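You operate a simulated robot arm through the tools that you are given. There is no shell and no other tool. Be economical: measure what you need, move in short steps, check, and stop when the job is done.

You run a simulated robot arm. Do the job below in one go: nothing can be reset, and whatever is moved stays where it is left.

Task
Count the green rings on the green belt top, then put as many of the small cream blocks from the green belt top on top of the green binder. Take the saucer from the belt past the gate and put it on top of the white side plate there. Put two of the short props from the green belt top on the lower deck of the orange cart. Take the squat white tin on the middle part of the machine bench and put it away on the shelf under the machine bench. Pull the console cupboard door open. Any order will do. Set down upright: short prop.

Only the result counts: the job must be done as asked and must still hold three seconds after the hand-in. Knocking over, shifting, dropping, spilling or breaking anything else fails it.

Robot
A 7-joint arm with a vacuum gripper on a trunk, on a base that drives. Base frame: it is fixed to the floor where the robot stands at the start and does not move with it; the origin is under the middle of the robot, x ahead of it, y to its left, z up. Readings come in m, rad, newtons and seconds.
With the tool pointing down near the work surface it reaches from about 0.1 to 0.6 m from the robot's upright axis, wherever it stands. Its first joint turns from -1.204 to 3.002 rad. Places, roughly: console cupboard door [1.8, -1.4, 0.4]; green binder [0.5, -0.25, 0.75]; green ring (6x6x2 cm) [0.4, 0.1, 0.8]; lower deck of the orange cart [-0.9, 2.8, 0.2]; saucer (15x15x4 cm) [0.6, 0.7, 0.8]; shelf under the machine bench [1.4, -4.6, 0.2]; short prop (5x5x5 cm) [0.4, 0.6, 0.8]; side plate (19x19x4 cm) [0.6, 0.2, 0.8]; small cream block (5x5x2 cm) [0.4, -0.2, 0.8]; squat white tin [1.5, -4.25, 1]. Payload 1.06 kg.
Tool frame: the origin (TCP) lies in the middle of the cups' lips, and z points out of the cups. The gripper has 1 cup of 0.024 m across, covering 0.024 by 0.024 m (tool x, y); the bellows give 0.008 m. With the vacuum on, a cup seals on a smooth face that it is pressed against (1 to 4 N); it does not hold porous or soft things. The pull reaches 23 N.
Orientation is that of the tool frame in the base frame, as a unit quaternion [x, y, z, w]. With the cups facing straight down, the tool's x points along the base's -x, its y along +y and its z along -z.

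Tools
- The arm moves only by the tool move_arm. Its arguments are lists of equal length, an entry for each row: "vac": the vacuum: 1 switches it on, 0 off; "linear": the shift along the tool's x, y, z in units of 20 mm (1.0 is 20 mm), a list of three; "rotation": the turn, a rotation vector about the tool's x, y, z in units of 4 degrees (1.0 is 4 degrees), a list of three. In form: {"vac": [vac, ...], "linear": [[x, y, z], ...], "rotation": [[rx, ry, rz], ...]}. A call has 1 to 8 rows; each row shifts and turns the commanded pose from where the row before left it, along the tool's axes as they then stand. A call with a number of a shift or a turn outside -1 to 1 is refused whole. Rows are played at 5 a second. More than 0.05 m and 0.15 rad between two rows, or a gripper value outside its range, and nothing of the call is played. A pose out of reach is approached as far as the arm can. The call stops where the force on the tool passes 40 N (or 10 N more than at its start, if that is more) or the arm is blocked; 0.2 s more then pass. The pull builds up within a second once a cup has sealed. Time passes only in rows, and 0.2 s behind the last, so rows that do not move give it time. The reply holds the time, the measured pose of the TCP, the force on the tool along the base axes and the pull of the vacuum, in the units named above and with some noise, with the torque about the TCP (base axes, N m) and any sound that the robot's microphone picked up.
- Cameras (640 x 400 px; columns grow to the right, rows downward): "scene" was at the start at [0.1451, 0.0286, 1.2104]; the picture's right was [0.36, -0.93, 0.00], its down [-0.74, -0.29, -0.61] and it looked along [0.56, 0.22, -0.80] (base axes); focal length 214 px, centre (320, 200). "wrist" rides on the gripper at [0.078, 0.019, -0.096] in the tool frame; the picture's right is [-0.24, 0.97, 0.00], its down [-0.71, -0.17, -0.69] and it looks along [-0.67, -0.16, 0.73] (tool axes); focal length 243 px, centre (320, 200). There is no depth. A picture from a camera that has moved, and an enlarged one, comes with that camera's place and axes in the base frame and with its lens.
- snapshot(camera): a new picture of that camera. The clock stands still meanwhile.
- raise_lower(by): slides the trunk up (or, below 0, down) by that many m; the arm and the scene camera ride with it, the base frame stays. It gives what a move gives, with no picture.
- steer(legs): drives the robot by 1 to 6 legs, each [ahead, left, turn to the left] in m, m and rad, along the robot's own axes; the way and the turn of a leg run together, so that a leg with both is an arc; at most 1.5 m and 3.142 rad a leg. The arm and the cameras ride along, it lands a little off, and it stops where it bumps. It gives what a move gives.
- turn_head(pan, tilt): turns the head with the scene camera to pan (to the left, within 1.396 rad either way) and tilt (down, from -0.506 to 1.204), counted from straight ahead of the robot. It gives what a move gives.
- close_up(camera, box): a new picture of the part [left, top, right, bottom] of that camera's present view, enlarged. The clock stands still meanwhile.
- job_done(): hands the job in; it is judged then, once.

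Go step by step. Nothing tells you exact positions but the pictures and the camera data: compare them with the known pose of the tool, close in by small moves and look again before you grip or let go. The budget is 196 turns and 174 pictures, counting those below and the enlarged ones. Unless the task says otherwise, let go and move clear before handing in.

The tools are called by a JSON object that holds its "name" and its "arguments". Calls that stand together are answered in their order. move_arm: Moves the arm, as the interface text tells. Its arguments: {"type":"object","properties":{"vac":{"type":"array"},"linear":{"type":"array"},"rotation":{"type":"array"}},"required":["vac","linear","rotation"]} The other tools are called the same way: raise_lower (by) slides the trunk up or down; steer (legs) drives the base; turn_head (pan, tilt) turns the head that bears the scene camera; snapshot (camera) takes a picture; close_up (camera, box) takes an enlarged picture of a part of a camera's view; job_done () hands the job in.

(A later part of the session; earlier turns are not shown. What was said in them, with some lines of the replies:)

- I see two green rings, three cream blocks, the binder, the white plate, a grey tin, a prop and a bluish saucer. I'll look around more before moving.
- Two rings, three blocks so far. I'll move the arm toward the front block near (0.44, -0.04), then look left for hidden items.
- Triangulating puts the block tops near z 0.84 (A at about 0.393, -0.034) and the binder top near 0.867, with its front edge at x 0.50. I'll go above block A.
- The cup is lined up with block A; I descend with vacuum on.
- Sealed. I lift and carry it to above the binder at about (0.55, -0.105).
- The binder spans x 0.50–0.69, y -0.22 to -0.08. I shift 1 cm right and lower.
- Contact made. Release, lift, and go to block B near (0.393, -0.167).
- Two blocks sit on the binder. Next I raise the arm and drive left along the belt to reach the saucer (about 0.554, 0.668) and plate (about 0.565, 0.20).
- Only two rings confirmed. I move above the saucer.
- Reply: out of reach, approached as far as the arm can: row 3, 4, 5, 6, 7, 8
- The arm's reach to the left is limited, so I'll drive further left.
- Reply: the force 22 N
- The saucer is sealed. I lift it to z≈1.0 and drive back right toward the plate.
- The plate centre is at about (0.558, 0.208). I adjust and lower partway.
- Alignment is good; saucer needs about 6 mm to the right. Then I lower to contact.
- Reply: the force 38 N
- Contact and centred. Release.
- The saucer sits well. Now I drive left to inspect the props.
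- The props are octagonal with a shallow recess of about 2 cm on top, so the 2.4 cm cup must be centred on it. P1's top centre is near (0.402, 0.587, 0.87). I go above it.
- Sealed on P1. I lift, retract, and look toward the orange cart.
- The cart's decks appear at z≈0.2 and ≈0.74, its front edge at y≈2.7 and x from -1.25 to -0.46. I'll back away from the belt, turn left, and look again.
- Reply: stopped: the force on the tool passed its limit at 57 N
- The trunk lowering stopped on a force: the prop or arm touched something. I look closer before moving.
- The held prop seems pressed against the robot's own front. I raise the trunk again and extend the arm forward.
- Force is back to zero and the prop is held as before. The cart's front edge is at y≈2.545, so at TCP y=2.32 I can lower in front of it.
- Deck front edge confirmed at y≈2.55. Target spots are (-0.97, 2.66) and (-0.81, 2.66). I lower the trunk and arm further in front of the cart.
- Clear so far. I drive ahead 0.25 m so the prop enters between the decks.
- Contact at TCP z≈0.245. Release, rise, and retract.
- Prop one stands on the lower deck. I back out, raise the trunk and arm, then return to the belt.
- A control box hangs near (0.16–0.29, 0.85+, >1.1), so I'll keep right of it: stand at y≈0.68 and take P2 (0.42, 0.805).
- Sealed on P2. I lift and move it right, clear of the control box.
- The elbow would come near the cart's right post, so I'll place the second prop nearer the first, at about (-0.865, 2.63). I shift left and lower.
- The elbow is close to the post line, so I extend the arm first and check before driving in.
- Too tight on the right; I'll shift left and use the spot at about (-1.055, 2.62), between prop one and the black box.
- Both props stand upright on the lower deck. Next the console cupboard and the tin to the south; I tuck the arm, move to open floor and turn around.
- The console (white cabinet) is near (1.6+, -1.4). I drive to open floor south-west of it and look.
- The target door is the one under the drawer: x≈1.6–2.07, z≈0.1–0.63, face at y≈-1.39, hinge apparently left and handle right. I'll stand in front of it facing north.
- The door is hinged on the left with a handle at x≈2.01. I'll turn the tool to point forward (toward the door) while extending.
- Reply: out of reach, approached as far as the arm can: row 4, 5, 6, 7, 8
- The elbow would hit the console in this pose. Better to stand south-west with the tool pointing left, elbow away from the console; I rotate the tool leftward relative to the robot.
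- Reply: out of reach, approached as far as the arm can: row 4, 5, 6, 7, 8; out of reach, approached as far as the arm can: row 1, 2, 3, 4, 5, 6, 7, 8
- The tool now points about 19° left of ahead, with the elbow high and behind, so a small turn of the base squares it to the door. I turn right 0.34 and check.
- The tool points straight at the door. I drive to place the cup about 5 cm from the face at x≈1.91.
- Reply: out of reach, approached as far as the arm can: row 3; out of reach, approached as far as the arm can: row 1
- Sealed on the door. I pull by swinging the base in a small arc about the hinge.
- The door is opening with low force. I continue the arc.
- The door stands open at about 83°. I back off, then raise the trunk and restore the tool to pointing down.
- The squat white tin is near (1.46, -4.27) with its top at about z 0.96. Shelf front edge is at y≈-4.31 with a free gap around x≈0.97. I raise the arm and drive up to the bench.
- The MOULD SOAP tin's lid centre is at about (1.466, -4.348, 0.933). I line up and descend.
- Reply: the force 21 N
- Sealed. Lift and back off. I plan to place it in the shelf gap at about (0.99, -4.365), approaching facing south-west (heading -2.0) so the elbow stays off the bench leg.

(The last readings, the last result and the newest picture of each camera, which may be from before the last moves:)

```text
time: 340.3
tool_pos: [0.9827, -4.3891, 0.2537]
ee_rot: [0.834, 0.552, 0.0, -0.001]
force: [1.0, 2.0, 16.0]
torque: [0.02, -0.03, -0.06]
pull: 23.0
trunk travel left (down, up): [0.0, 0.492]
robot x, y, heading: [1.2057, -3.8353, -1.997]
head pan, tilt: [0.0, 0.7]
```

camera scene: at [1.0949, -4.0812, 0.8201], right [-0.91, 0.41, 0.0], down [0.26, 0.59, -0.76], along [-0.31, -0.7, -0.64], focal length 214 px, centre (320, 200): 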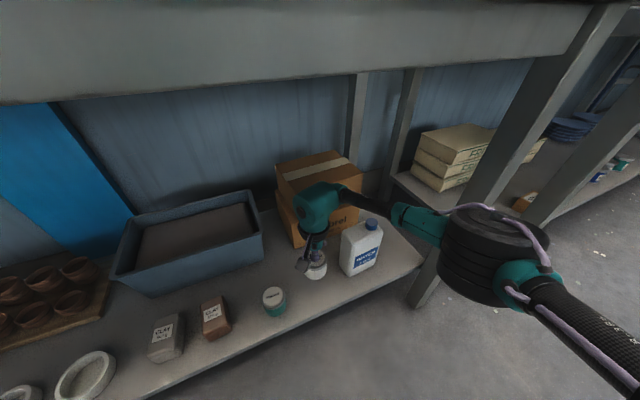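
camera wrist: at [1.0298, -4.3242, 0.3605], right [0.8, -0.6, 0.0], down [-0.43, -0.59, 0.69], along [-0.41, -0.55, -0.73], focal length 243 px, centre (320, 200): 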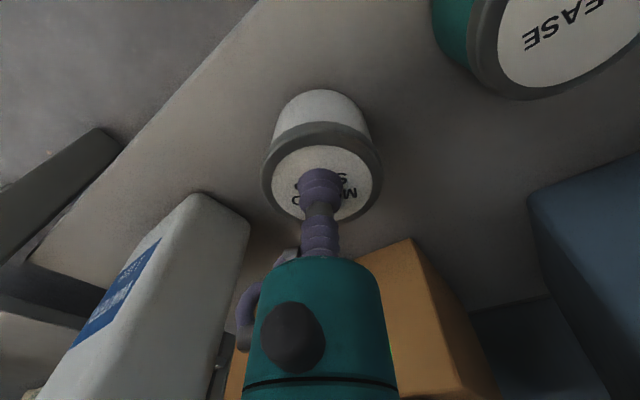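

Contact with the shelf. Release, rise and check.

{"name": "move_arm", "arguments": {"vac": [1, 0, 0, 0, 0, 0, 0, 0], "linear": [[0, 0, -0.1], [0, 0, 0], [0, 0, 0], [0, 0, 0], [0, 0, -0.3], [0, 0, -1], [0, 0, -1], [0, 0, -1]], "rotation": [[0, 0, 0], [0, 0, 0], [0, 0, 0], [0, 0, 0], [0, 0, 0], [0, 0, 0], [0, 0, 0], [0, 0, 0]]}}

{"name": "snapshot", "arguments": {"camera": "wrist"}}

{"name": "steer", "arguments": {"legs": [[-0.45, 0, 0]]}}

{"name": "snapshot", "arguments": {"camera": "scene"}}

```text
time: 342.1
tool_pos: [0.9836, -4.3903, 0.3199]
ee_rot: [0.834, 0.552, 0.0, -0.002]
force: [-0.7, 0.3, -0.2]
torque: [-0.02, -0.02, -0.04]
pull: 0.1
trunk travel left (down, up): [0.0, 0.492]
robot x, y, heading: [1.2039, -3.8303, -1.999]
head pan, tilt: [0.0, 0.7]
```

```text
55 pictures are left
camera wrist: at [1.0306, -4.3247, 0.4148], right [0.8, -0.6, 0.0], down [-0.43, -0.59, 0.69], along [-0.41, -0.55, -0.73], focal length 243 px, centre (320, 200)
```

wrist: 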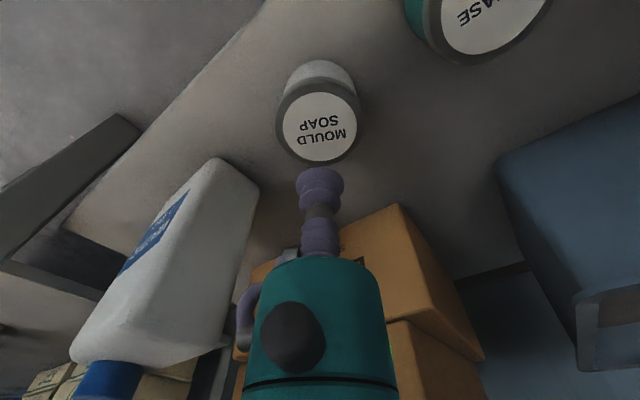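

```text
time: 344.8
tool_pos: [1.1647, -3.9872, 0.3195]
ee_rot: [0.833, 0.553, -0.001, -0.002]
force: [0.3, 0.1, -0.3]
torque: [0.04, 0.0, -0.03]
pull: 0.0
trunk travel left (down, up): [0.0, 0.492]
robot x, y, heading: [1.384, -3.4295, -1.989]
head pan, tilt: [0.0, 0.7]
```

```text
54 pictures are left
camera scene: at [1.2761, -3.678, 0.8201], right [-0.91, 0.41, 0.0], down [0.26, 0.59, -0.76], along [-0.31, -0.7, -0.64], focal length 214 px, centre (320, 200)
```

scene: 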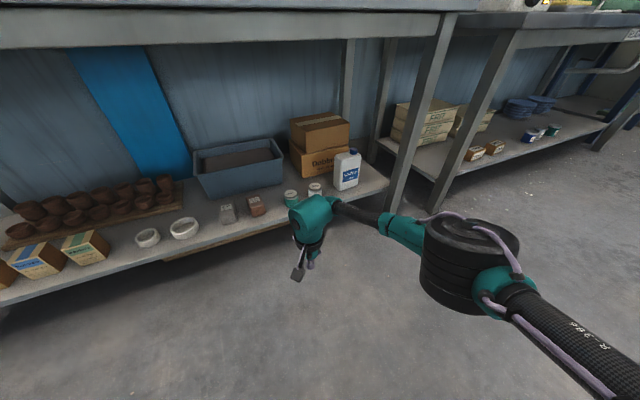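

{"name": "job_done", "arguments": {}}

```text
The job is handed in.
```

I counted two green rings and finished every part of the job, then handed it in. I haven't seen a verdict.

- **Cream blocks:** two are on the green binder, one for each ring.
- **Saucer:** the blue saucer is on the white side plate. It was the only saucer I could see on the belt, so I took it as the one "past the gate".
- **Short props:** two stand upright on the lower deck of the orange cart. While I carried the first one, it pressed briefly against the robot's own front, but it stayed in the cup.
- **Tin:** the squat white tin (labelled "MOULD SOAP") is on the shelf under the machine bench, in the gap between the grease tin and the water bottle.
- **Cupboard:** the door under the console drawer is open about 83°.
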